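You operate a simulated robot arm through the tools that you are given. There is no shell and no other tool. Be economical: measure what you need, move in short steps, check, and stop when the job is done.

You run a simulated two-armed robot. Do the job below in one go: nothing can be reset, and whatever is moved stays where it is left.

Task
Put the red domed button on the right end of the grey overlocker's table. Then fetch the brown domed button and set it on the sill behind the linker. Then fetch the cream empty core and stand it on the tray of the bag sealer. Keep to this order. Set down upright: cream empty core.

Only the result counts: the job must be done as asked and must still hold three seconds after the hand-in. Knocking over, shifting, dropping, spilling or breaking anything else fails it.

Robot
Two 7-joint arms with two-finger grippers on one trunk, on a base that drives. Base frame: it is fixed to the floor where the robot stands at the start and does not move with it; the origin is under the middle of the robot, x ahead of it, y to its left, z up; the surface under the hand at the start is at about z = 800. Readings come in mm, rad, newtons and seconds.
The left shoulder is at the start at [3, 216, 1445], the right one opposite. With the tool pointing down near the work surface each hand reaches from about 100 to 700 mm from the robot's upright axis, wherever it stands, measured 20 degrees to its own side. Places, roughly: cream empty core [1750, 250, 750]; red domed button (3x3x2 cm) [500, 100, 800]; right end of the grey overlocker's table (20x27 cm [-820, -60, 760]; tray of the bag sealer (24x20 cm) [4020, -240, 880]; window sill [-1600, 700, 1200]. Payload 3.43 kg a hand.
The TCP of each hand is the grasp point between the finger pads, 20 mm short of the fingertips. In the tool frame z runs along the fingers and y along their closing line. Largest opening 124 mm; the body of the gripper starts 93 mm behind the TCP.
Orientation is told as [roll, pitch, yaw] about the base's x, y, z axes, in that order, counted from this pose: with the fingers straight down and closing along the base's y, the tool's x points along the base's -x, its y along +y and its z along -z.

Tools
- The arms move only by the tool move_arm. It takes "left_deltas", "right_deltas" or both (then of equal length, played together; a hand with none holds still); each is a list of rows, each an object of numbers (a shift or turn left out is 0, a gripper value left out holds the last): "dx", "dy", "dz": the shift along the tool's x, y, z in units of 150 mm (1.0 is 150 mm); "ax", "ay", "az": the turn, a rotation vector about the tool's x, y, z in units of 45 degrees (1.0 is 45 degrees); "gripper": the closure in counts, from 0 (fully open) to 255 (shut). In form: [{"dx": .., "dy": .., "dz": .., "ax": .., "ay": .., "az": .., "gripper": ..}, ...]. A call has 1 to 10 rows; each row is the pose to reach, as a shift and turn from the pose commanded when the call began, along the tool's axes at that moment. A call with a number of a shift or a turn outside -1 to 1 is refused whole. Each row takes 0.2 s and may step no farther than 50 mm and 0.15 rad from the row before; otherwise, or with a gripper value out of range, the whole call is refused. Where a pose cannot be reached the arm comes as near as it can. A force on the tool above 40 N (or 10 N above the force at the start of the call, whichever is more), or a blocked arm, ends the call early, and 0.2 s more pass. The fingers move at their own pace (about 72 mm/s each) and stop on an object; they squeeze with about 23 N. The grip force told is the motor's: it shows also when the fingers shut on nothing. Time passes only in rows, and 0.2 s behind the last, so rows that repeat a pose let the fingers close. The reply holds the time, the measured pose of the TCP, the force on the tool along the base axes, the opening and the grip force, in the units named above and with some noise, with the torque about the TCP (base axes, N m) and any sound that the robot's microphone picked up.
- Cameras (640 x 400 px; columns grow to the right, rows downward): "scene" is now at [58.7, 37.3, 1566.8]; the picture's right is [0.49, -0.87, -0.00], its down [-0.81, -0.45, -0.36] and it looks along [0.32, 0.18, -0.93] (base axes); focal length 214 px, centre (320, 200). "left" rides on the left gripper at [82, -14, -140] in its tool frame; the picture's right is [0.17, 0.99, 0.00], its down [-0.83, 0.14, -0.54] and it looks along [-0.53, 0.09, 0.84] (tool axes); focal length 243 px, centre (320, 200). "right" rides on the right gripper at [82, 14, -140] in its tool frame; the picture's right is [-0.17, 0.99, 0.00], its down [-0.83, -0.14, -0.54] and it looks along [-0.53, -0.09, 0.84] (tool axes); focal length 243 px, centre (320, 200).
- snapshot(camera): a new picture of that camera. It takes no simulated time.
- lift_body(by): slides the trunk up (or, below 0, down) by that many mm; the arms and the scene camera ride with it, the base frame stays. It gives what a move gives, with no picture.
- steer(legs): drives the robot by 1 to 6 legs, each [ahead, left, turn to the left] in mm, mm and rad, along the robot's own axes; the way and the turn of a leg run together, so that a leg with both is an arc; at most 1500 mm and 3.142 rad a leg. The arms and the cameras ride along, it lands a little off, and it stops where it bumps. It gives what a move gives.
- pan_tilt(pan, tilt): turns the head with the scene camera to pan (to the left, within 1.396 rad either way) and tilt (down, from -0.506 to 1.204), counted from straight ahead of the robot. It gives what a move gives.
- pixel_to_xyz(camera, pixels): there is no depth. For up to 12 entries [column, row, z] of the newest picture of that camera ("zoom" is the newest enlarged one), the place [x, y] in the base frame at which the ray of that pixel passes the height z, good to about 2 mm, but the place of the scene camera against the robot may be out by one fixed shift of up to 25 mm in any direction. It takes no simulated time.
- close_up(camera, box): a new picture of the part [left, top, right, bottom] of that camera's present view, enlarged. It takes no simulated time.
- finish_job(): hands the job in; it is judged then, once.

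Keep the steps short. Do not move on a guess: measure, check each grasp and each placing, and mend mistakes. In all there are 110 turns and 92 pictures (those below and enlarged ones count). Leave the grippers open and the arms clear of the work at the hand-in unless told otherwise, and finish with a single line.

The tools are called after "Request:" as name(argument=value, ...) on one line, values as JSON. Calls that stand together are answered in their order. move_arm: Moves the arms, as the interface text tells. Its arguments: {"type":"object","properties":{"left_deltas":{"type":"array"},"right_deltas":{"type":"array"}},"required":[]} The other tools are called the same way: lift_body (by) slides the trunk up or down; steer (legs) drives the base; pan_tilt (pan, tilt) turns the head that bears the scene camera; snapshot (camera) takes a picture; pixel_to_xyz (camera, pixels) gives the place at which the rays of pixels pass given heights; close_up (camera, box) takes an enlarged picture of a part of a camera's view; finish_job () hands the job in.

At the start:

```text
time_s: 0.0
left_tool_pos: [305.6, 412.0, 1405.6]
left_tcp_rot: [0.0, -0.001, -0.001]
left_contact_force: [-0.3, 0.5, -0.2]
left_torque: [0.0, 0.01, 0.02]
left_grip_width: 124.3
left_grip_force: 0.1
right_tool_pos: [431.1, 48.9, 1372.7]
right_tcp_rot: [0.001, 0.003, 0.002]
right_contact_force: [-0.3, -0.4, -0.1]
right_torque: [0.02, 0.03, 0.03]
right_grip_width: 124.2
right_grip_force: 0.1
trunk travel left (down, up): [-591.0, 0.0]
robot x, y, heading: [-5.4, 0.8, 0.005]
head pan, tilt: [0.508, 1.201]
```

scene: 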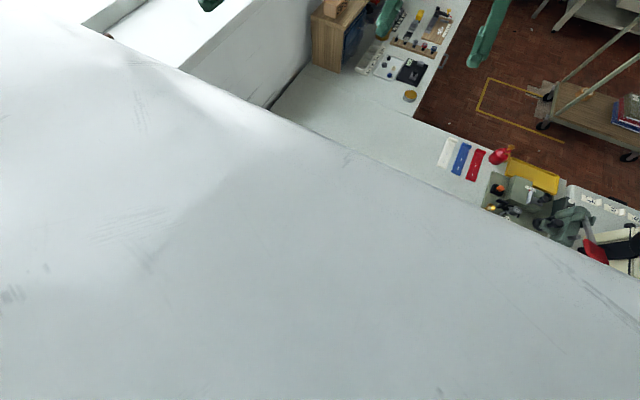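
right: 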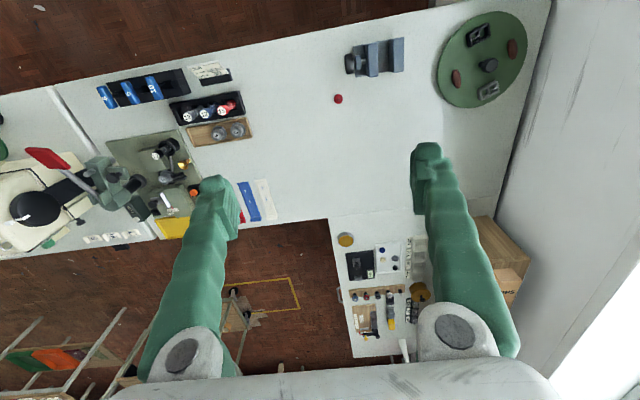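
left: 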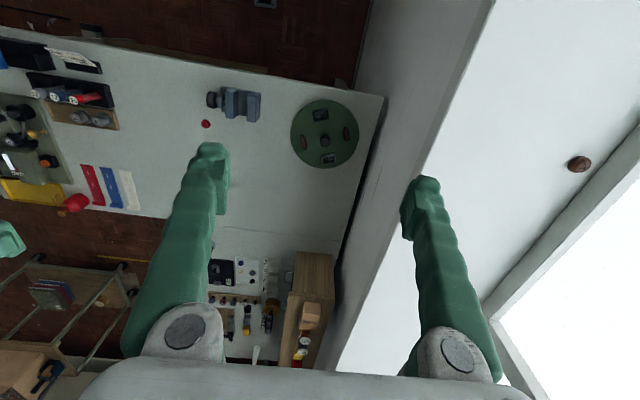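

The red dot is at (338,99) in the right view and a brown dome at (579,163) in the left view, possibly on a sill. I'll measure the red button and the brown one, and turn the head to look ahead.

Request:
pixel_to_xyz(camera="right", pixels=[[338, 99, 810], [338, 99, 800]])

Request:
pixel_to_xyz(camera="left", pixels=[[206, 123, 810], [579, 163, 1200], [579, 163, 1100], [206, 123, 800]])

Request:
pan_tilt(pan=0, tilt=0.5)

Request:
snapshot(camera="scene")

```text
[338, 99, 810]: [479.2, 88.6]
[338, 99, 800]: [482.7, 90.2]
```

```text
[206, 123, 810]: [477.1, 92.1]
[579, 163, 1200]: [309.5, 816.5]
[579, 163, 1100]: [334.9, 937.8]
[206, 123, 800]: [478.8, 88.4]
```

```text
time_s: 1.1
left_tool_pos: [306.7, 411.5, 1405.9]
left_tcp_rot: [0.0, 0.001, 0.001]
left_contact_force: [0.4, -0.5, 0.6]
left_torque: [0.01, 0.01, 0.03]
left_grip_width: 124.4
left_grip_force: 0.0
right_tool_pos: [430.8, 49.6, 1372.8]
right_tcp_rot: [0.0, 0.003, 0.002]
right_contact_force: [-0.7, 0.1, 0.3]
right_torque: [-0.03, -0.01, 0.02]
right_grip_width: 124.3
right_grip_force: 0.1
trunk travel left (down, up): [-591.0, 0.0]
robot x, y, heading: [-0.4, 2.2, -0.001]
head pan, tilt: [0.0, 0.499]
```

```text
88 pictures are left
```

scene: 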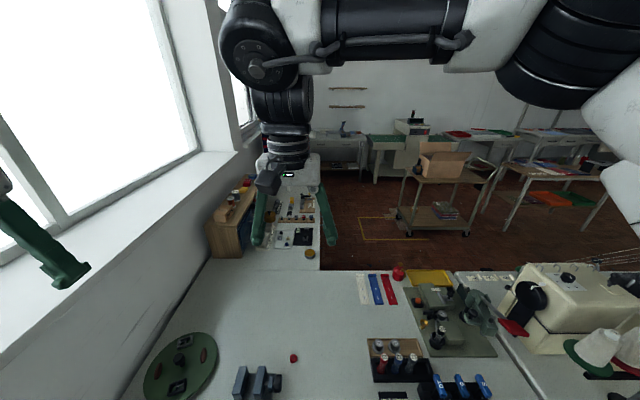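

Red button sits at about (479,90,805). Now look to the left and right, for the rest of the room.

Request:
close_up(camera="left", box=[520, 120, 640, 200])

Request:
pan_tilt(pan=1.39, tilt=0.4)

Request:
snapshot(camera="scene")

Request:
pan_tilt(pan=-1.39, tilt=0.4)

Request:
snapshot(camera="scene")

Request:
close_up(camera="right", box=[290, 30, 450, 130])

```text
5.00 times, centred on (580, 160) of left
```

zoom: 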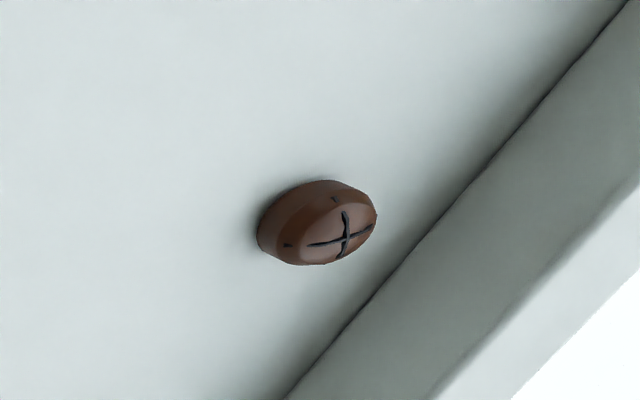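

```text
time_s: 2.6
left_tool_pos: [305.8, 411.5, 1405.0]
left_tcp_rot: [-0.001, 0.001, 0.0]
left_contact_force: [-0.6, 0.1, 0.0]
left_torque: [-0.01, -0.02, -0.02]
left_grip_width: 124.1
left_grip_force: 0.1
right_tool_pos: [432.0, 49.6, 1372.5]
right_tcp_rot: [0.001, 0.002, 0.003]
right_contact_force: [-0.1, 0.2, 0.6]
right_torque: [0.01, 0.03, 0.0]
right_grip_width: 124.1
right_grip_force: 0.0
trunk travel left (down, up): [-591.0, 0.0]
robot x, y, heading: [-0.5, -3.5, 0.004]
head pan, tilt: [1.389, 0.4]
```

```text
86 pictures are left
```

scene: 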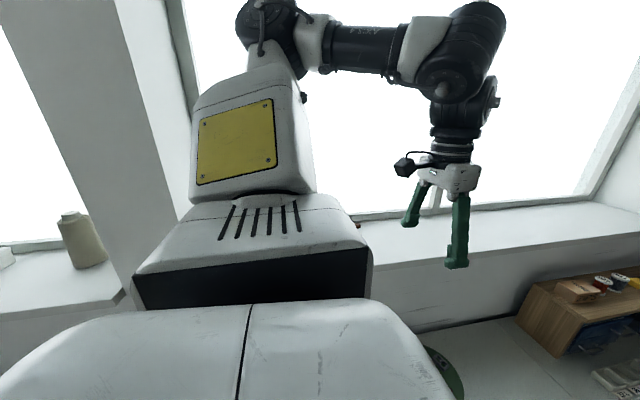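

```text
time_s: 5.0
left_tool_pos: [305.7, 410.8, 1405.3]
left_tcp_rot: [0.0, 0.0, 0.0]
left_contact_force: [0.0, 0.3, -0.2]
left_torque: [-0.04, 0.0, 0.0]
left_grip_width: 123.7
left_grip_force: 0.0
right_tool_pos: [431.3, 50.1, 1372.6]
right_tcp_rot: [0.001, 0.001, 0.002]
right_contact_force: [0.5, 0.3, 0.8]
right_torque: [0.0, -0.01, -0.02]
right_grip_width: 124.0
right_grip_force: 0.1
trunk travel left (down, up): [-591.0, 0.0]
robot x, y, heading: [-1.9, 1.7, -0.008]
head pan, tilt: [-1.389, 0.4]
```

```text
85 pictures are left
```

scene: 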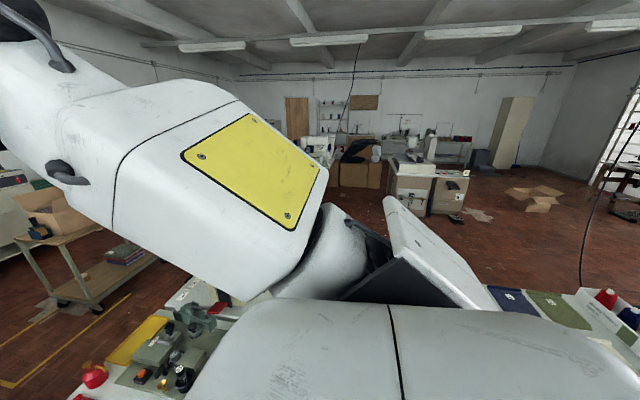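

```text
4.00 times, centred on (370, 80) of right
```

zoom: 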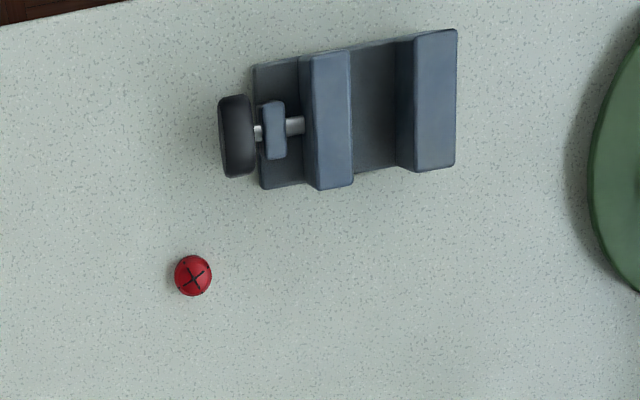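

Red button clearly seen beside a blue vice. I lower the right hand above it with the fingers half open: first sideways to (479,90) and down 150 mm.

Request:
move_arm(right_deltas=[{"dx": -0.11, "dy": 0.09, "dz": 0.29}, {"dx": -0.22, "dy": 0.18, "dz": 0.58}, {"dx": -0.32, "dy": 0.27, "dz": 0.86}, {"dx": -0.32, "dy": 0.27, "dz": 1.0}])

Request:
move_arm(right_deltas=[{"dz": 0.33}, {"dz": 0.66}, {"dz": 1.0}])

Request:
snapshot(camera="right")

```text
time_s: 5.9
left_tool_pos: [305.0, 413.3, 1405.7]
left_tcp_rot: [-0.002, 0.001, 0.0]
left_contact_force: [-0.2, 1.2, -0.9]
left_torque: [-0.01, 0.02, -0.05]
left_grip_width: 124.0
left_grip_force: 0.1
right_tool_pos: [456.2, 149.7, 1318.2]
right_tcp_rot: [0.221, 0.032, 0.054]
right_contact_force: [0.4, 0.6, -0.4]
right_torque: [-0.04, -0.02, -0.01]
right_grip_width: 124.0
right_grip_force: 0.0
trunk travel left (down, up): [-591.0, 0.0]
robot x, y, heading: [-0.3, 1.1, 0.001]
head pan, tilt: [-1.389, 0.4]
stopped in row 4 (right hand): the arm was blocked; the commanded pose is now the measured one
```

```text
refused: row 3 steps farther than a row can; nothing moved
```

```text
83 pictures are left
```

right: 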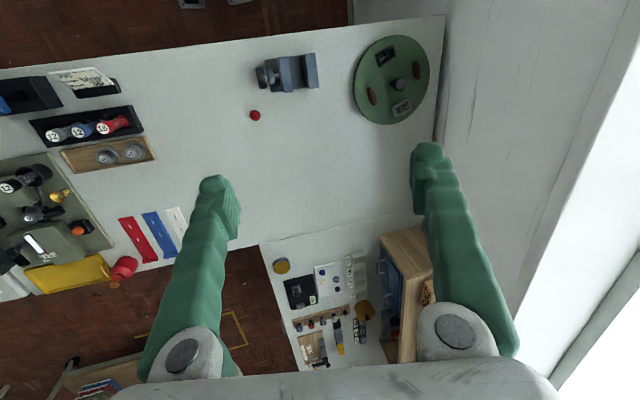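

The right arm gets blocked reaching so far to the left. I'll level it, pull it to its own side, and use the left hand for the button.

Request:
move_arm(right_deltas=[{"dy": -0.3, "ax": 0.14, "ay": -0.02, "az": 0.035}, {"dy": -0.6, "ax": 0.28, "ay": -0.04, "az": 0.07}, {"dy": -0.9, "ax": 0.28, "ay": -0.04, "az": 0.07}])

Request:
move_arm(right_deltas=[{"dy": -0.32, "dx": 0.05}, {"dy": -0.64, "dx": 0.1}, {"dy": -0.96, "dx": 0.15}])

Request:
move_arm(left_deltas=[{"dx": -0.2, "dy": -0.25}, {"dx": -0.4, "dy": -0.5}, {"dx": -0.6, "dy": -0.7}, {"dx": -0.8, "dy": -0.9}, {"dx": -1.0, "dy": -1.0}])

```text
time_s: 6.7
left_tool_pos: [307.7, 408.5, 1406.1]
left_tcp_rot: [0.0, 0.002, 0.0]
left_contact_force: [0.5, -1.1, 0.4]
left_torque: [0.04, 0.02, -0.04]
left_grip_width: 124.0
left_grip_force: 0.2
right_tool_pos: [461.7, 17.3, 1285.7]
right_tcp_rot: [-0.004, 0.01, -0.001]
right_contact_force: [-0.2, -0.5, -0.1]
right_torque: [0.08, 0.04, -0.01]
right_grip_width: 123.8
right_grip_force: 0.0
trunk travel left (down, up): [-591.0, 0.0]
robot x, y, heading: [-0.8, 0.8, 0.002]
head pan, tilt: [-1.389, 0.4]
```

```text
time_s: 7.5
left_tool_pos: [306.7, 410.5, 1405.9]
left_tcp_rot: [0.0, 0.001, 0.0]
left_contact_force: [0.7, 0.4, 0.3]
left_torque: [0.03, -0.01, 0.01]
left_grip_width: 124.2
left_grip_force: 0.1
right_tool_pos: [458.2, -35.7, 1291.9]
right_tcp_rot: [0.024, 0.005, 0.011]
right_contact_force: [0.2, -0.1, -0.3]
right_torque: [0.0, 0.0, -0.01]
right_grip_width: 123.8
right_grip_force: 0.2
right hand out of reach, approached as far as the arm can: row 1, 2, 3
trunk travel left (down, up): [-591.0, 0.0]
robot x, y, heading: [0.5, 2.7, 0.001]
head pan, tilt: [-1.389, 0.4]
```

```text
time_s: 8.7
left_tool_pos: [441.8, 277.5, 1391.4]
left_tcp_rot: [-0.005, -0.003, -0.001]
left_contact_force: [-0.1, 0.3, -0.1]
left_torque: [0.07, 0.01, -0.01]
left_grip_width: 123.8
left_grip_force: 0.1
left hand out of reach, approached as far as the arm can: row 5
right_tool_pos: [459.4, -33.9, 1292.4]
right_tcp_rot: [0.024, 0.005, 0.011]
right_contact_force: [-0.6, -0.7, 0.3]
right_torque: [-0.03, 0.01, -0.01]
right_grip_width: 124.0
right_grip_force: 0.0
trunk travel left (down, up): [-591.0, 0.0]
robot x, y, heading: [-0.8, 0.8, -0.002]
head pan, tilt: [-1.389, 0.4]
```

Both arms hit reach limits this high; lower may be freer. I lower the left hand and move it toward the button, and lower the right hand while moving it right.

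Request:
move_arm(left_deltas=[{"dz": 0.25}, {"dz": 0.5}, {"dz": 0.75}, {"dz": 1.0}], right_deltas=[{"dz": 0.2, "dx": 0.1}, {"dz": 0.4, "dx": 0.2, "dy": -0.2}, {"dz": 0.5, "dx": 0.3, "dy": -0.4}, {"dz": 0.5, "dx": 0.3, "dy": -0.6}])

```text
time_s: 9.7
left_tool_pos: [442.6, 274.8, 1242.9]
left_tcp_rot: [0.003, 0.002, 0.001]
left_contact_force: [1.0, -0.9, 0.4]
left_torque: [0.05, 0.03, 0.01]
left_grip_width: 124.3
left_grip_force: 0.0
right_tool_pos: [451.6, -145.3, 1222.0]
right_tcp_rot: [0.001, 0.01, -0.002]
right_contact_force: [-0.6, -0.1, 0.5]
right_torque: [0.06, 0.0, 0.0]
right_grip_width: 123.9
right_grip_force: 0.0
right hand out of reach, approached as far as the arm can: row 1, 2, 3, 4
trunk travel left (down, up): [-591.0, 0.0]
robot x, y, heading: [0.5, -0.4, -0.002]
head pan, tilt: [-1.389, 0.4]
```

Lower works better. Next: right hand further right, left hand toward the button and down.

Request:
move_arm(left_deltas=[{"dz": 0.2, "dy": -0.25}, {"dz": 0.4, "dy": -0.5, "dx": -0.1}, {"dz": 0.6, "dy": -0.72, "dx": -0.18}, {"dz": 0.8, "dy": -0.95, "dx": -0.24}], right_deltas=[{"dz": 0.2, "dy": -0.1}, {"dz": 0.2, "dy": -0.3}, {"dz": 0.2, "dy": -0.5}, {"dz": 0.2, "dy": -0.7}])

Request:
snapshot(camera="left")

```text
refused: row 2 steps farther than a row can; nothing moved
```

```text
82 pictures are left
```

left: 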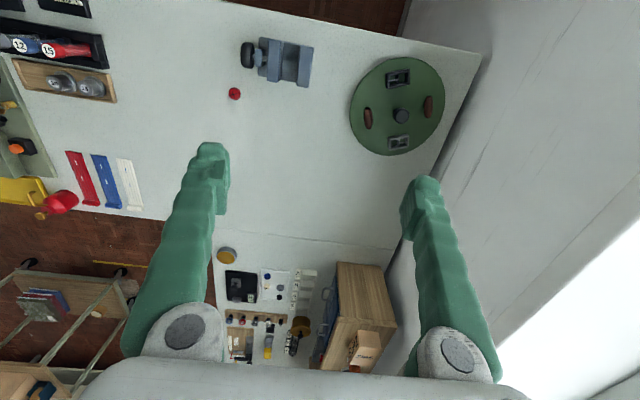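

Measure the button and vice's edges from here.

Request:
pixel_to_xyz(camera="left", pixels=[[234, 94, 808], [300, 86, 800], [300, 86, 850], [245, 62, 820], [430, 60, 800], [395, 155, 800], [70, 155, 800]])

Request:
close_up(camera="left", box=[200, 20, 360, 120])

Request:
move_arm(left_deltas=[{"dz": 0.2, "dy": -0.2}, {"dz": 0.4, "dy": -0.4, "dx": -0.05}, {"dz": 0.6, "dy": -0.62, "dx": -0.1}, {"dz": 0.78, "dy": -0.83, "dx": -0.15}, {"dz": 0.96, "dy": -1.0, "dx": -0.2}], right_deltas=[{"dz": 0.2, "dy": -0.1}, {"dz": 0.2, "dy": -0.3}, {"dz": 0.2, "dy": -0.5}, {"dz": 0.2, "dy": -0.7}, {"dz": 0.2, "dy": -0.9}])

```text
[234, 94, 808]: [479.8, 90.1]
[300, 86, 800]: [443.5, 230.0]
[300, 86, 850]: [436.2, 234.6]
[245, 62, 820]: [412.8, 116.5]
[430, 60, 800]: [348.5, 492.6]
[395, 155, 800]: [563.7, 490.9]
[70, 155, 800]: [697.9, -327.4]
```

```text
4.00 times, centred on (280, 70) of left
```

zoom: 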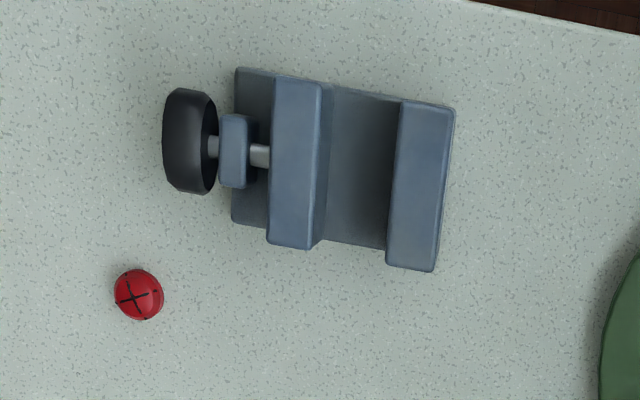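

```text
time_s: 10.9
left_tool_pos: [438.1, 222.7, 1151.0]
left_tcp_rot: [-0.003, -0.002, 0.0]
left_contact_force: [-0.4, -0.2, 0.4]
left_torque: [0.01, 0.05, 0.03]
left_grip_width: 124.0
left_grip_force: 0.2
left hand out of reach, approached as far as the arm can: row 2, 3, 4, 5
right_tool_pos: [451.0, -281.1, 1194.2]
right_tcp_rot: [0.001, 0.009, -0.002]
right_contact_force: [-0.7, -0.2, 0.6]
right_torque: [0.04, 0.0, 0.03]
right_grip_width: 123.9
right_grip_force: 0.1
trunk travel left (down, up): [-591.0, 0.0]
robot x, y, heading: [-0.5, 0.7, -0.0]
head pan, tilt: [-1.389, 0.4]
```

Left hand still limited; go straight down 150, then forward.

Request:
move_arm(left_deltas=[{"dz": 0.3}, {"dz": 0.6}, {"dz": 0.9}, {"dz": 1.0, "dy": -0.2}, {"dz": 1.0, "dy": -0.5}, {"dz": 1.0, "dy": -0.8}, {"dz": 1.0, "dy": -0.9, "dx": -0.2}])

```text
time_s: 12.5
left_tool_pos: [396.0, 243.5, 1071.3]
left_tcp_rot: [-0.003, -0.002, 0.001]
left_contact_force: [-0.4, -0.2, 1.7]
left_torque: [-0.03, 0.01, -0.02]
left_grip_width: 124.3
left_grip_force: 0.0
left hand out of reach, approached as far as the arm can: row 1, 2, 3, 4, 5, 6, 7
right_tool_pos: [450.9, -279.0, 1192.9]
right_tcp_rot: [-0.002, 0.01, -0.001]
right_contact_force: [0.0, 0.0, -0.3]
right_torque: [-0.02, -0.02, -0.02]
right_grip_width: 124.2
right_grip_force: 0.1
trunk travel left (down, up): [-591.0, 0.0]
robot x, y, heading: [0.6, -1.9, -0.001]
head pan, tilt: [-1.389, 0.4]
```

The arm is at full stretch: the trunk has to come down. First see what lies beneath the right hand.

Request:
snapshot(camera="right")

Request:
pan_tilt(pan=0, tilt=0.9)

Request:
snapshot(camera="scene")

```text
80 pictures are left
```

right: 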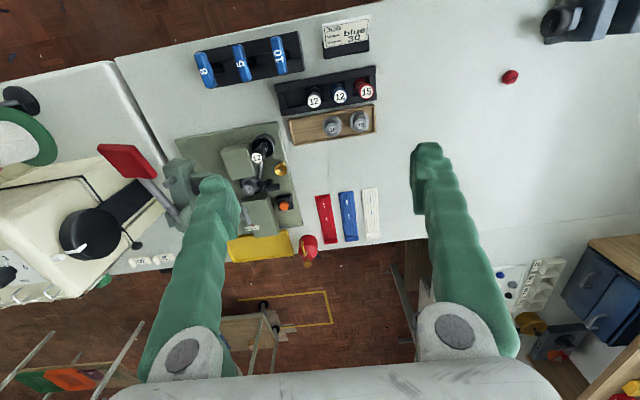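

```text
time_s: 14.0
left_tool_pos: [395.0, 243.7, 1071.4]
left_tcp_rot: [-0.004, -0.001, 0.0]
left_contact_force: [0.0, 0.6, -0.7]
left_torque: [-0.01, -0.04, 0.0]
left_grip_width: 123.8
left_grip_force: 0.2
right_tool_pos: [450.3, -278.6, 1192.8]
right_tcp_rot: [-0.002, 0.009, -0.003]
right_contact_force: [-0.4, -0.4, 0.7]
right_torque: [-0.02, 0.0, 0.01]
right_grip_width: 124.0
right_grip_force: 0.2
trunk travel left (down, up): [-591.0, 0.0]
robot x, y, heading: [-1.2, -2.8, -0.002]
head pan, tilt: [0.0, 0.901]
```

```text
79 pictures are left
```

scene: 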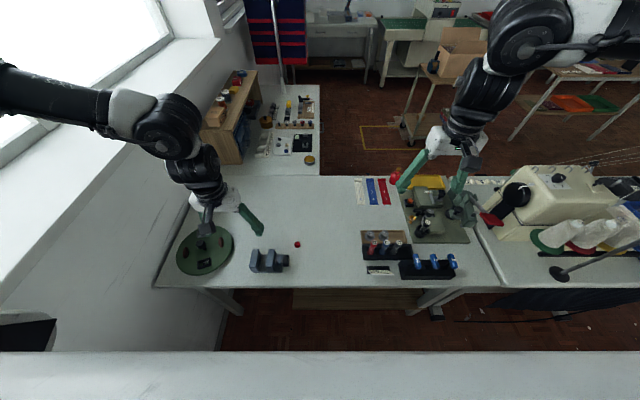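

Good overview. Measure the sill's front edge before lowering the trunk next to it.

Request:
pixel_to_xyz(camera="scene", pixels=[[100, 180, 1200], [2, 302, 1200], [297, 244, 808], [215, 42, 1200]])

Request:
move_arm(left_deltas=[{"dz": -0.3}, {"dz": -0.6}, {"dz": -0.9}, {"dz": -1.0}], right_deltas=[{"dx": 0.3}, {"dx": 0.5, "dz": -0.2}, {"dx": 0.6, "dz": -0.5}, {"dx": 0.7, "dz": -0.7}])

```text
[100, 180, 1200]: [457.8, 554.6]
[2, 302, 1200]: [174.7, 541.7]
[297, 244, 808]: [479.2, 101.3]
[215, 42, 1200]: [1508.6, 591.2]
```

```text
time_s: 15.0
left_tool_pos: [406.8, 240.7, 1224.7]
left_tcp_rot: [-0.001, 0.0, -0.001]
left_contact_force: [0.8, 0.6, 0.3]
left_torque: [0.01, 0.08, 0.0]
left_grip_width: 124.1
left_grip_force: 0.0
right_tool_pos: [377.3, -271.0, 1325.2]
right_tcp_rot: [0.0, 0.007, -0.002]
right_contact_force: [-0.1, 0.3, 2.4]
right_torque: [-0.02, -0.02, 0.03]
right_grip_width: 124.0
right_grip_force: 0.0
right hand out of reach, approached as far as the arm can: row 3, 4
trunk travel left (down, up): [-591.0, 0.0]
robot x, y, heading: [0.7, 0.6, 0.002]
head pan, tilt: [0.0, 0.901]
```

Sill edge at y≈555. I shift the robot 100 mm right for elbow clearance and better reach, then lower the trunk 250.

Request:
steer(legs=[[0, -100, 0]])

Request:
lift_body(by=-230)

Request:
snapshot(camera="left")

```text
time_s: 17.1
left_tool_pos: [404.9, 138.1, 1223.3]
left_tcp_rot: [0.0, 0.0, 0.0]
left_contact_force: [1.0, 0.1, 0.2]
left_torque: [-0.02, 0.0, -0.02]
left_grip_width: 124.0
left_grip_force: 0.1
right_tool_pos: [376.2, -372.3, 1324.9]
right_tcp_rot: [-0.002, 0.007, -0.002]
right_contact_force: [-0.5, 0.3, -0.6]
right_torque: [-0.05, -0.02, -0.01]
right_grip_width: 124.0
right_grip_force: 0.0
trunk travel left (down, up): [-591.0, 0.0]
robot x, y, heading: [-4.4, -104.9, -0.0]
head pan, tilt: [0.0, 0.901]
```

```text
time_s: 19.5
left_tool_pos: [355.0, 137.2, 834.0]
left_tcp_rot: [-0.001, 0.451, -0.001]
left_contact_force: [-0.6, -0.1, -0.1]
left_torque: [0.02, -0.03, 0.01]
left_grip_width: 123.7
left_grip_force: 0.1
right_tool_pos: [376.4, -374.3, 967.1]
right_tcp_rot: [-0.002, 0.377, -0.002]
right_contact_force: [0.2, -0.4, -0.5]
right_torque: [-0.02, -0.03, -0.03]
right_grip_width: 124.0
right_grip_force: 0.0
trunk travel left (down, up): [-361.0, 230.0]
robot x, y, heading: [-1.4, -106.4, 0.003]
head pan, tilt: [0.0, 0.901]
```

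```text
78 pictures are left
```

left: 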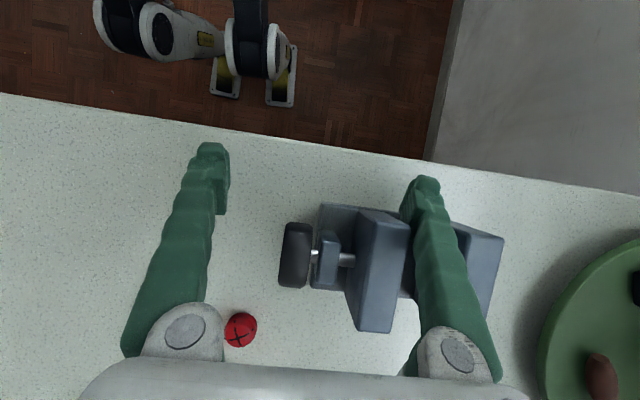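

The trunk move also tilted both hands (pitch 0.45/0.38) and took them lower than expected; nothing touched. I raise both hands straight up and level them.

Request:
move_arm(left_deltas=[{"dx": 0.12, "dz": -0.26}, {"dx": 0.25, "dz": -0.52}, {"dx": 0.35, "dz": -0.72, "ay": -0.15}, {"dx": 0.4, "dz": -0.8, "ay": -0.3}, {"dx": 0.4, "dz": -0.8, "ay": -0.45}, {"dx": 0.4, "dz": -0.8, "ay": -0.574}], right_deltas=[{"dx": 0.1, "dz": -0.26}, {"dx": 0.2, "dz": -0.52}, {"dx": 0.3, "dz": -0.72, "ay": -0.15}, {"dx": 0.3, "dz": -0.8, "ay": -0.3}, {"dx": 0.3, "dz": -0.8, "ay": -0.45}, {"dx": 0.3, "dz": -0.8, "ay": -0.48}])

Request:
snapshot(camera="left")

Request:
snapshot(camera="scene")

```text
time_s: 21.1
left_tool_pos: [389.2, 158.3, 968.0]
left_tcp_rot: [-0.088, -0.04, -0.192]
left_contact_force: [0.4, 0.5, 0.0]
left_torque: [0.01, -0.01, -0.02]
left_grip_width: 124.3
left_grip_force: 0.0
left hand out of reach, approached as far as the arm can: row 1, 2, 3, 4, 5, 6
right_tool_pos: [414.0, -395.7, 1092.6]
right_tcp_rot: [0.002, 0.005, 0.008]
right_contact_force: [-0.2, -0.2, 0.2]
right_torque: [-0.01, -0.03, -0.03]
right_grip_width: 124.2
right_grip_force: 0.1
right hand out of reach, approached as far as the arm can: row 3, 4, 5, 6
trunk travel left (down, up): [-361.0, 230.0]
robot x, y, heading: [-0.3, -104.8, 0.003]
head pan, tilt: [0.0, 0.901]
stopped in row 6 (left hand): the arm was blocked; the commanded pose is now the measured one
```

```text
77 pictures are left
```

left: 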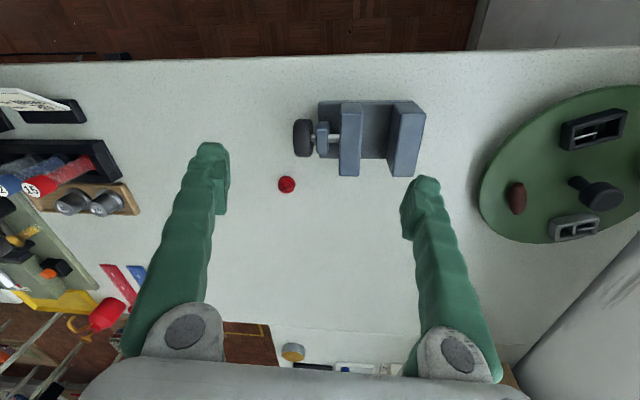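

```text
76 pictures are left
```

scene: 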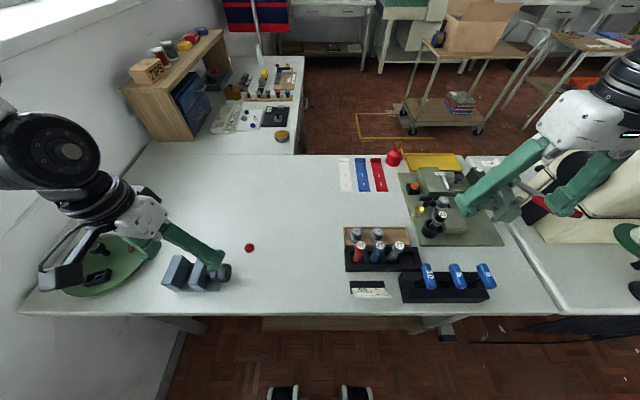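

The vice and button look undisturbed. I try moving the left hand over the button while levelling it.

Request:
move_arm(left_deltas=[{"dx": -0.2, "dy": -0.1, "ax": -0.05, "az": -0.1}, {"dx": -0.4, "dy": -0.2, "ax": -0.11, "ay": 0.05, "az": -0.2}, {"dx": -0.6, "dy": -0.3, "dz": 0.1, "ax": -0.11, "ay": 0.05, "az": -0.244}, {"dx": -0.67, "dy": -0.33, "dz": 0.2, "ax": -0.11, "ay": 0.05, "az": -0.244}])

```text
time_s: 22.1
left_tool_pos: [505.9, 105.8, 950.5]
left_tcp_rot: [-0.005, 0.013, -0.006]
left_contact_force: [0.8, -0.3, -0.2]
left_torque: [0.04, 0.05, -0.06]
left_grip_width: 124.0
left_grip_force: 0.1
left hand out of reach, approached as far as the arm can: row 1, 2, 3, 4
right_tool_pos: [415.4, -398.5, 1091.9]
right_tcp_rot: [0.004, 0.008, 0.008]
right_contact_force: [0.0, -1.0, -0.3]
right_torque: [0.06, 0.02, 0.0]
right_grip_width: 123.8
right_grip_force: 0.1
trunk travel left (down, up): [-361.0, 230.0]
robot x, y, heading: [0.9, -104.9, -0.004]
head pan, tilt: [0.0, 0.901]
```

Level now at (506,106,950). Next to (479,90,870), with fingers narrowed to about 70 mm (count ~110).

Request:
move_arm(left_deltas=[{"dx": 0.05, "dy": -0.05, "dz": 0.2, "gripper": 110}, {"dx": 0.12, "dy": -0.1, "dz": 0.4, "gripper": 110}, {"dx": 0.18, "dy": -0.1, "dz": 0.53, "gripper": 110}, {"dx": 0.18, "dy": -0.1, "dz": 0.53, "gripper": 110}])

Request:
snapshot(camera="left")

```text
time_s: 23.1
left_tool_pos: [499.1, 107.1, 874.8]
left_tcp_rot: [-0.003, 0.011, -0.001]
left_contact_force: [0.5, -0.4, 0.5]
left_torque: [0.03, 0.04, 0.02]
left_grip_width: 70.6
left_grip_force: 0.1
left hand out of reach, approached as far as the arm can: row 1, 2, 3, 4
right_tool_pos: [415.6, -395.7, 1093.7]
right_tcp_rot: [0.001, 0.005, 0.008]
right_contact_force: [1.1, 0.2, -0.4]
right_torque: [0.01, 0.01, 0.02]
right_grip_width: 124.0
right_grip_force: 0.0
trunk travel left (down, up): [-361.0, 230.0]
robot x, y, heading: [1.5, -102.4, -0.0]
head pan, tilt: [0.0, 0.901]
```

```text
75 pictures are left
```

left: 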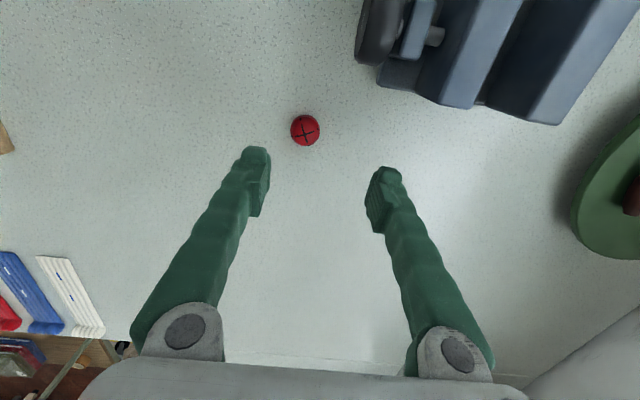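

Request:
pixel_to_xyz(camera="left", pixels=[[305, 130, 812], [305, 130, 800]])

Request:
steer(legs=[[-40, -30, 0]])

Request:
snapshot(camera="left")

```text
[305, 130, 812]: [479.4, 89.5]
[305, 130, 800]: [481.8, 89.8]
```

```text
time_s: 24.2
left_tool_pos: [457.5, 78.5, 875.0]
left_tcp_rot: [-0.003, 0.012, 0.001]
left_contact_force: [0.2, -0.1, 0.5]
left_torque: [0.02, 0.03, 0.04]
left_grip_width: 70.5
left_grip_force: 0.0
right_tool_pos: [376.5, -424.6, 1092.5]
right_tcp_rot: [0.005, 0.005, 0.008]
right_contact_force: [-1.0, -0.8, -0.4]
right_torque: [-0.03, 0.03, -0.02]
right_grip_width: 123.9
right_grip_force: 0.1
trunk travel left (down, up): [-361.0, 230.0]
robot x, y, heading: [-41.6, -129.9, -0.001]
head pan, tilt: [0.0, 0.901]
```

```text
74 pictures are left
```

left: 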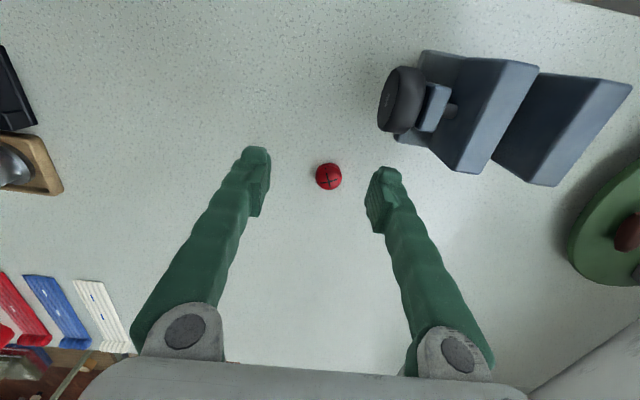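

Now move +22 x, +11 y over the button, then check before descending.

Request:
move_arm(left_deltas=[{"dx": -0.1, "dy": 0.05}, {"dx": -0.15, "dy": 0.075, "dz": 0.1}, {"dx": -0.15, "dy": 0.075, "dz": 0.1}])

Request:
snapshot(camera="left")

Request:
pixel_to_xyz(camera="left", pixels=[[324, 170, 812]])

```text
time_s: 25.0
left_tool_pos: [479.5, 90.4, 861.2]
left_tcp_rot: [-0.005, 0.011, -0.001]
left_contact_force: [0.2, 0.9, -0.3]
left_torque: [0.01, 0.0, -0.01]
left_grip_width: 70.3
left_grip_force: 0.0
right_tool_pos: [374.4, -424.2, 1091.8]
right_tcp_rot: [0.004, 0.006, 0.009]
right_contact_force: [-0.3, -0.2, 0.3]
right_torque: [0.0, 0.02, 0.03]
right_grip_width: 124.3
right_grip_force: 0.1
trunk travel left (down, up): [-361.0, 230.0]
robot x, y, heading: [-38.8, -129.9, 0.004]
head pan, tilt: [0.0, 0.901]
```

```text
73 pictures are left
```

left: 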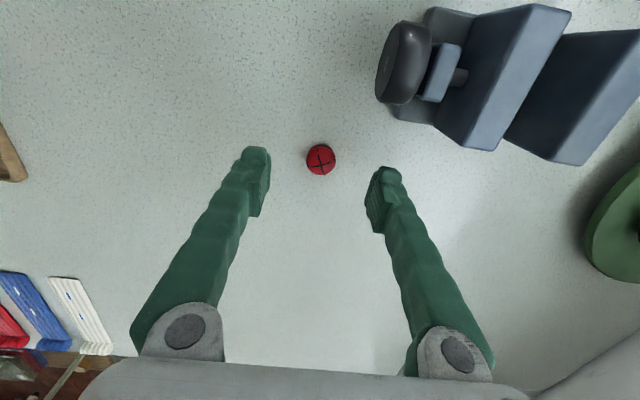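

```text
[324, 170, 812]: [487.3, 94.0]
```

Aligned with the button (320,160). Descend to z≈823 and close.

Request:
move_arm(left_deltas=[{"dx": -0.005, "dz": 0.13}, {"dx": -0.005, "dz": 0.25}, {"dx": -0.005, "dz": 0.25}, {"dx": -0.005, "dz": 0.25, "gripper": 255}, {"dx": -0.005, "dz": 0.25, "gripper": 255}, {"dx": -0.005, "dz": 0.25, "gripper": 255}, {"dx": -0.005, "dz": 0.25, "gripper": 255}])

Request:
snapshot(camera="left")

```text
time_s: 26.6
left_tool_pos: [482.2, 90.4, 826.0]
left_tcp_rot: [-0.004, 0.008, -0.001]
left_contact_force: [0.9, 2.3, 21.6]
left_torque: [0.31, 0.08, -0.01]
left_grip_width: 15.1
left_grip_force: 22.6
right_tool_pos: [374.4, -425.9, 1093.6]
right_tcp_rot: [0.003, 0.004, 0.008]
right_contact_force: [0.0, 0.2, -0.4]
right_torque: [0.0, 0.01, -0.01]
right_grip_width: 124.1
right_grip_force: 0.0
trunk travel left (down, up): [-361.0, 230.0]
robot x, y, heading: [-38.8, -130.5, 0.003]
head pan, tilt: [0.0, 0.901]
```

```text
72 pictures are left
```

left: 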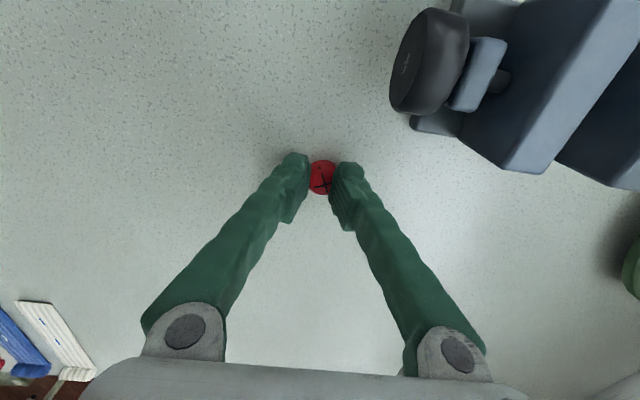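

Grip at 15 mm with 21 N upward force; look closer before lifting.

Request:
close_up(camera="left", box=[280, 140, 376, 200])

```text
6.67 times, centred on (328, 170) of left
```

zoom: 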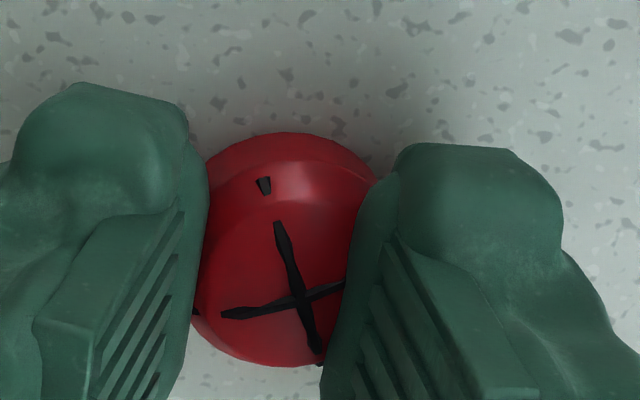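

The tips sit high on the dome. Open, lower 5 mm more, and close again.

Request:
move_arm(left_deltas=[{"gripper": 150}, {"gripper": 150}, {"dz": 0.03, "gripper": 150}])

```text
time_s: 27.4
left_tool_pos: [479.7, 89.1, 820.1]
left_tcp_rot: [-0.005, 0.009, -0.002]
left_contact_force: [-2.0, 0.4, 13.2]
left_torque: [0.35, -0.04, 0.04]
left_grip_width: 51.7
left_grip_force: 0.3
right_tool_pos: [374.2, -424.5, 1093.8]
right_tcp_rot: [0.004, 0.005, 0.009]
right_contact_force: [0.3, -0.2, 0.0]
right_torque: [-0.01, 0.0, 0.01]
right_grip_width: 124.2
right_grip_force: 0.0
trunk travel left (down, up): [-361.0, 230.0]
robot x, y, heading: [-37.4, -136.6, -0.002]
head pan, tilt: [0.0, 0.901]
```

Touching the table with 13 N. Back up 1 mm and close.

Request:
move_arm(left_deltas=[{"dz": -0.01}, {"dz": -0.01, "gripper": 255}, {"dz": -0.01, "gripper": 255}, {"dz": -0.01, "gripper": 255}, {"dz": -0.01, "gripper": 255}])

Request:
close_up(camera="left", box=[280, 140, 376, 200])

```text
time_s: 28.6
left_tool_pos: [481.5, 91.1, 821.2]
left_tcp_rot: [-0.004, 0.012, 0.002]
left_contact_force: [0.4, 0.4, -0.8]
left_torque: [0.01, 0.01, 0.0]
left_grip_width: 21.5
left_grip_force: 22.6
right_tool_pos: [375.8, -423.8, 1092.4]
right_tcp_rot: [0.004, 0.005, 0.007]
right_contact_force: [0.0, -0.5, 1.0]
right_torque: [0.0, 0.0, 0.0]
right_grip_width: 123.8
right_grip_force: 0.1
trunk travel left (down, up): [-361.0, 230.0]
robot x, y, heading: [-35.6, -134.7, 0.002]
head pan, tilt: [0.0, 0.901]
```

```text
6.67 times, centred on (328, 170) of left
```

zoom: 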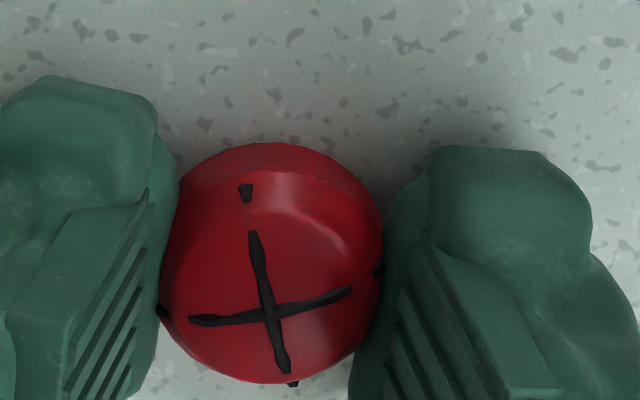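

Solid grip on the button's flat side (21.5 mm, no vertical force). Lift 150 mm.

Request:
move_arm(left_deltas=[{"dz": -0.3, "gripper": 255}, {"dz": -0.6, "gripper": 255}, {"dz": -0.9, "gripper": 255}, {"dz": -1.0, "gripper": 255}])

Request:
snapshot(camera="left")

Request:
pan_tilt(pan=-1.39, tilt=0.6)

Request:
snapshot(camera="scene")

```text
time_s: 29.6
left_tool_pos: [481.5, 91.8, 969.0]
left_tcp_rot: [-0.001, 0.011, 0.001]
left_contact_force: [-0.1, 0.4, -0.3]
left_torque: [0.0, 0.02, -0.01]
left_grip_width: 21.5
left_grip_force: 22.8
right_tool_pos: [375.5, -423.0, 1093.1]
right_tcp_rot: [0.003, 0.005, 0.009]
right_contact_force: [-1.2, -0.2, -0.4]
right_torque: [0.01, -0.01, -0.01]
right_grip_width: 124.1
right_grip_force: 0.1
trunk travel left (down, up): [-361.0, 230.0]
robot x, y, heading: [-41.8, -134.2, 0.006]
head pan, tilt: [0.0, 0.901]
```

```text
69 pictures are left
```

left: 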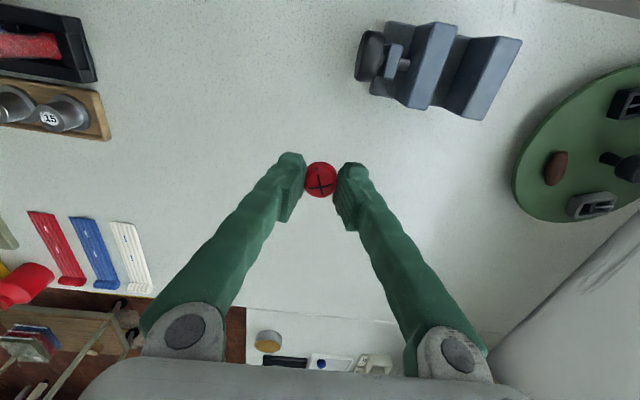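

```text
time_s: 31.1
left_tool_pos: [480.7, 91.7, 969.4]
left_tcp_rot: [-0.003, 0.011, -0.002]
left_contact_force: [0.4, -0.9, 0.1]
left_torque: [0.03, 0.01, 0.01]
left_grip_width: 21.4
left_grip_force: 23.2
right_tool_pos: [375.0, -424.5, 1093.3]
right_tcp_rot: [0.003, 0.006, 0.008]
right_contact_force: [0.5, 0.6, 0.4]
right_torque: [0.01, 0.0, -0.02]
right_grip_width: 124.1
right_grip_force: 0.0
trunk travel left (down, up): [-361.0, 230.0]
robot x, y, heading: [-37.9, -131.7, -0.002]
head pan, tilt: [-1.389, 0.6]
```

```text
68 pictures are left
```

scene: 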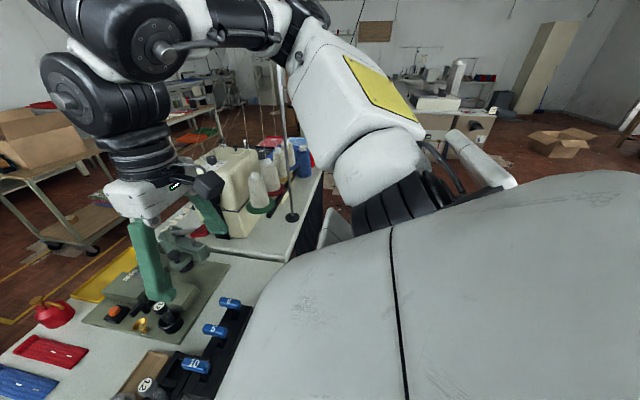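

Button held. Raise the trunk again so the hands clear all machines for turning.

Request:
lift_body(by=230)

Request:
pan_tilt(pan=1.39, tilt=0.7)

Request:
snapshot(camera="scene")

```text
time_s: 33.5
left_tool_pos: [464.3, 91.0, 1377.0]
left_tcp_rot: [-0.01, -0.344, 0.001]
left_contact_force: [0.6, 0.8, 0.0]
left_torque: [0.03, -0.02, -0.06]
left_grip_width: 21.2
left_grip_force: 23.2
right_tool_pos: [375.7, -424.7, 1321.8]
right_tcp_rot: [0.005, 0.007, 0.01]
right_contact_force: [-0.5, -0.2, -0.5]
right_torque: [0.02, 0.01, -0.01]
right_grip_width: 124.0
right_grip_force: 0.2
trunk travel left (down, up): [-591.0, 0.0]
robot x, y, heading: [-41.3, -133.3, 0.002]
head pan, tilt: [-1.389, 0.6]
```

```text
time_s: 36.0
left_tool_pos: [463.6, 90.8, 1377.6]
left_tcp_rot: [-0.009, -0.345, 0.001]
left_contact_force: [-0.4, 0.5, -0.1]
left_torque: [-0.04, 0.0, 0.01]
left_grip_width: 21.5
left_grip_force: 23.3
right_tool_pos: [375.4, -424.5, 1322.8]
right_tcp_rot: [0.001, 0.007, 0.008]
right_contact_force: [0.4, -0.8, 0.6]
right_torque: [0.0, 0.02, -0.01]
right_grip_width: 123.8
right_grip_force: 0.0
trunk travel left (down, up): [-591.0, 0.0]
robot x, y, heading: [-37.0, -132.6, -0.002]
head pan, tilt: [1.389, 0.7]
```

```text
67 pictures are left
```

scene: 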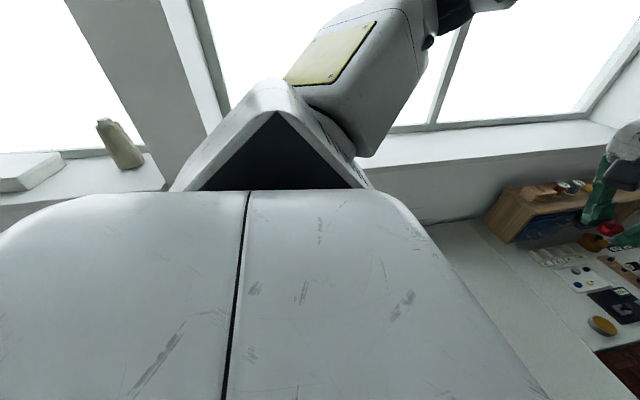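

The turn to the left has clearance (sill edge 690 mm from the axis, hands reach 565). Turn left 90° and look.

Request:
steer(legs=[[0, 0, 1.57]])

Request:
snapshot(camera="scene")

```text
time_s: 41.7
left_tool_pos: [-275.0, 366.3, 1378.8]
left_tcp_rot: [-0.009, -0.345, 1.589]
left_contact_force: [-0.2, -0.4, -0.8]
left_torque: [0.02, 0.01, -0.01]
left_grip_width: 21.2
left_grip_force: 22.8
right_tool_pos: [244.9, 287.3, 1323.7]
right_tcp_rot: [0.001, 0.005, 1.599]
right_contact_force: [-0.2, 1.0, -0.1]
right_torque: [0.01, 0.02, 0.01]
right_grip_width: 123.9
right_grip_force: 0.1
trunk travel left (down, up): [-591.0, 0.0]
robot x, y, heading: [-39.7, -131.3, 1.588]
head pan, tilt: [1.389, 0.7]
```

```text
66 pictures are left
```

scene: 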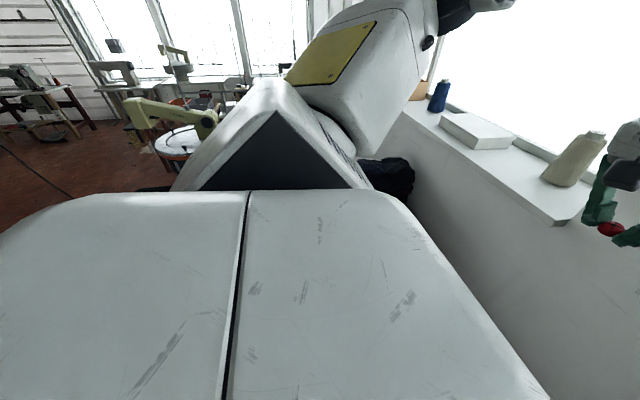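

I can see the linker (round dial) and the sill with cones further along. Turn another 90° left, look ahead.

Request:
steer(legs=[[0, 0, 1.55]])

Request:
pan_tilt(pan=0.0, tilt=0.7)

Request:
snapshot(camera="scene")

```text
time_s: 47.1
left_tool_pos: [-553.4, -335.5, 1378.1]
left_tcp_rot: [-0.008, -0.345, 3.099]
left_contact_force: [-0.8, -0.7, -0.5]
left_torque: [0.03, -0.03, -0.02]
left_grip_width: 21.4
left_grip_force: 23.1
right_tool_pos: [-442.1, 176.4, 1323.2]
right_tcp_rot: [0.003, 0.006, 3.108]
right_contact_force: [-0.4, 0.6, -0.2]
right_torque: [0.03, 0.01, 0.03]
right_grip_width: 124.0
right_grip_force: 0.0
trunk travel left (down, up): [-591.0, 0.0]
robot x, y, heading: [-38.6, -136.2, 3.1]
head pan, tilt: [1.389, 0.7]
```

```text
time_s: 48.7
left_tool_pos: [-553.5, -335.3, 1378.2]
left_tcp_rot: [-0.008, -0.345, 3.1]
left_contact_force: [0.1, -0.1, -0.8]
left_torque: [-0.04, 0.02, 0.02]
left_grip_width: 21.3
left_grip_force: 23.2
right_tool_pos: [-443.6, 177.0, 1323.1]
right_tcp_rot: [0.003, 0.005, 3.109]
right_contact_force: [0.3, 0.8, -0.3]
right_torque: [0.01, 0.0, -0.03]
right_grip_width: 123.9
right_grip_force: 0.0
trunk travel left (down, up): [-591.0, 0.0]
robot x, y, heading: [-38.5, -132.3, 3.098]
head pan, tilt: [0.0, 0.7]
```

```text
65 pictures are left
```

scene: 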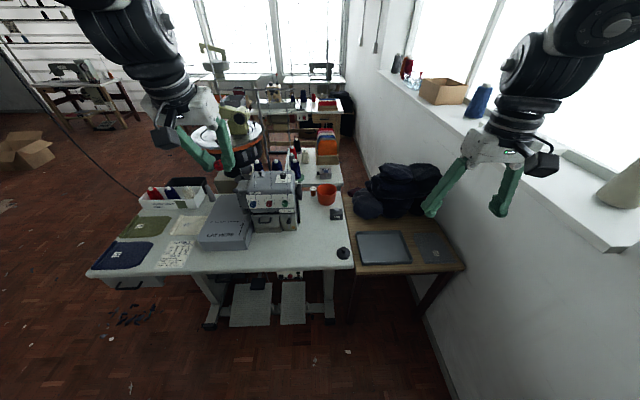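

The grey overlocker's table is ahead; its right end is around (325,235). Measure.

Request:
pixel_to_xyz(camera="scene", pixels=[[320, 235, 760], [352, 268, 760], [342, 190, 760], [343, 256, 760], [300, 270, 760], [336, 214, 760], [300, 235, 760]])

Request:
close_up(camera="scene", box=[240, 170, 400, 270])

```text
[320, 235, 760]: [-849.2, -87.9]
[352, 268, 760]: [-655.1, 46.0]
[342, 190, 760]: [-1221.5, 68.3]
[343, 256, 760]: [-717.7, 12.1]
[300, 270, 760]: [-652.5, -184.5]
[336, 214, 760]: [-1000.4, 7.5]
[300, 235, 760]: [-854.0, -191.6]
```

```text
4.00 times, centred on (320, 220) of scene
```

zoom: 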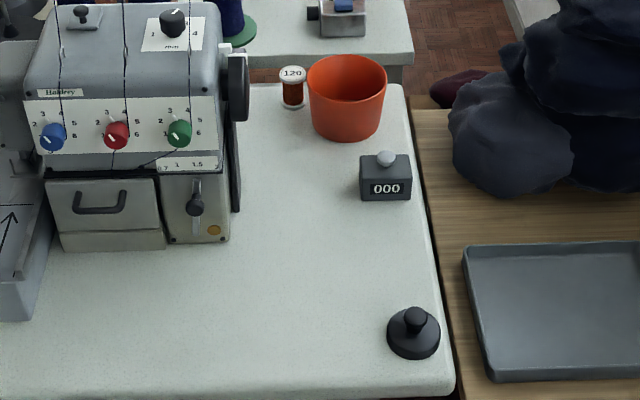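

Target spot about (-830,-75), clear of the black weight and counter. Drive ahead 260 and right 190.

Request:
steer(legs=[[260, -190, 0.04]])

Request:
lift_body(by=-200)

Request:
snapshot(camera="scene")

```text
time_s: 51.9
left_tool_pos: [-795.9, -157.3, 1379.2]
left_tcp_rot: [-0.009, -0.345, 3.136]
left_contact_force: [0.3, -0.5, -0.4]
left_torque: [0.03, 0.05, -0.02]
left_grip_width: 21.3
left_grip_force: 22.8
right_tool_pos: [-704.9, 359.6, 1323.7]
right_tcp_rot: [0.004, 0.003, -3.138]
right_contact_force: [0.1, -0.4, -0.5]
right_torque: [0.0, -0.01, -0.01]
right_grip_width: 124.2
right_grip_force: 0.0
trunk travel left (down, up): [-591.0, 0.0]
robot x, y, heading: [-289.0, 66.5, 3.137]
head pan, tilt: [0.0, 0.7]
```

```text
time_s: 54.0
left_tool_pos: [-809.7, -157.0, 1063.9]
left_tcp_rot: [-0.007, -0.106, 3.138]
left_contact_force: [-0.3, -0.7, 0.2]
left_torque: [0.0, 0.0, 0.03]
left_grip_width: 21.4
left_grip_force: 22.9
right_tool_pos: [-705.1, 359.4, 1123.1]
right_tcp_rot: [0.003, 0.004, -3.138]
right_contact_force: [0.7, -0.7, -0.3]
right_torque: [0.0, 0.0, 0.02]
right_grip_width: 123.9
right_grip_force: 0.1
trunk travel left (down, up): [-391.0, 200.0]
robot x, y, heading: [-293.4, 67.8, 3.139]
head pan, tilt: [0.0, 0.7]
```

```text
63 pictures are left
```

scene: 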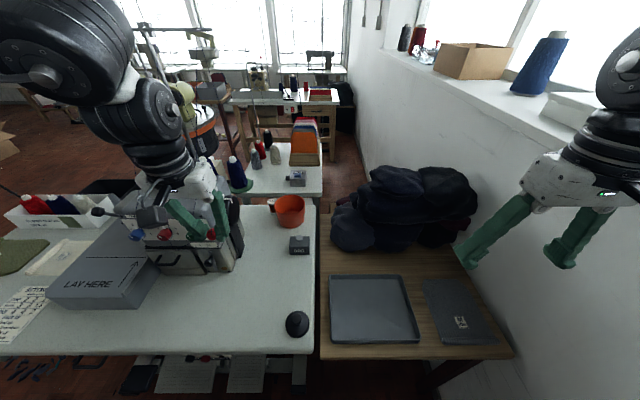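

Hand is just in front of the overlocker. Level it and shift to (-822,-72), still high.

Request:
move_arm(left_deltas=[{"dy": -0.2, "ay": 0.07}, {"dy": -0.4, "ay": 0.135, "dx": -0.05}, {"dy": -0.56, "ay": 0.135, "dx": -0.08}, {"dy": -0.56, "ay": 0.135, "dx": -0.08, "dz": 0.2}])

Request:
snapshot(camera="left")

```text
time_s: 55.0
left_tool_pos: [-808.0, -149.3, 1050.4]
left_tcp_rot: [-0.015, -0.003, 3.134]
left_contact_force: [-0.6, -0.8, -0.5]
left_torque: [0.04, 0.0, 0.0]
left_grip_width: 21.5
left_grip_force: 23.3
left hand out of reach, approached as far as the arm can: row 1, 2, 3, 4
right_tool_pos: [-706.3, 359.8, 1122.4]
right_tcp_rot: [0.003, 0.005, -3.137]
right_contact_force: [-0.9, -0.8, -0.2]
right_torque: [0.02, 0.03, -0.01]
right_grip_width: 123.8
right_grip_force: 0.0
trunk travel left (down, up): [-391.0, 200.0]
robot x, y, heading: [-292.4, 65.2, 3.133]
head pan, tilt: [0.0, 0.7]
```

```text
62 pictures are left
```

left: 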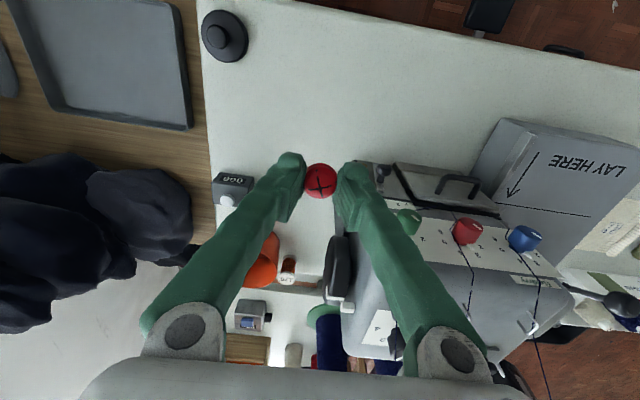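

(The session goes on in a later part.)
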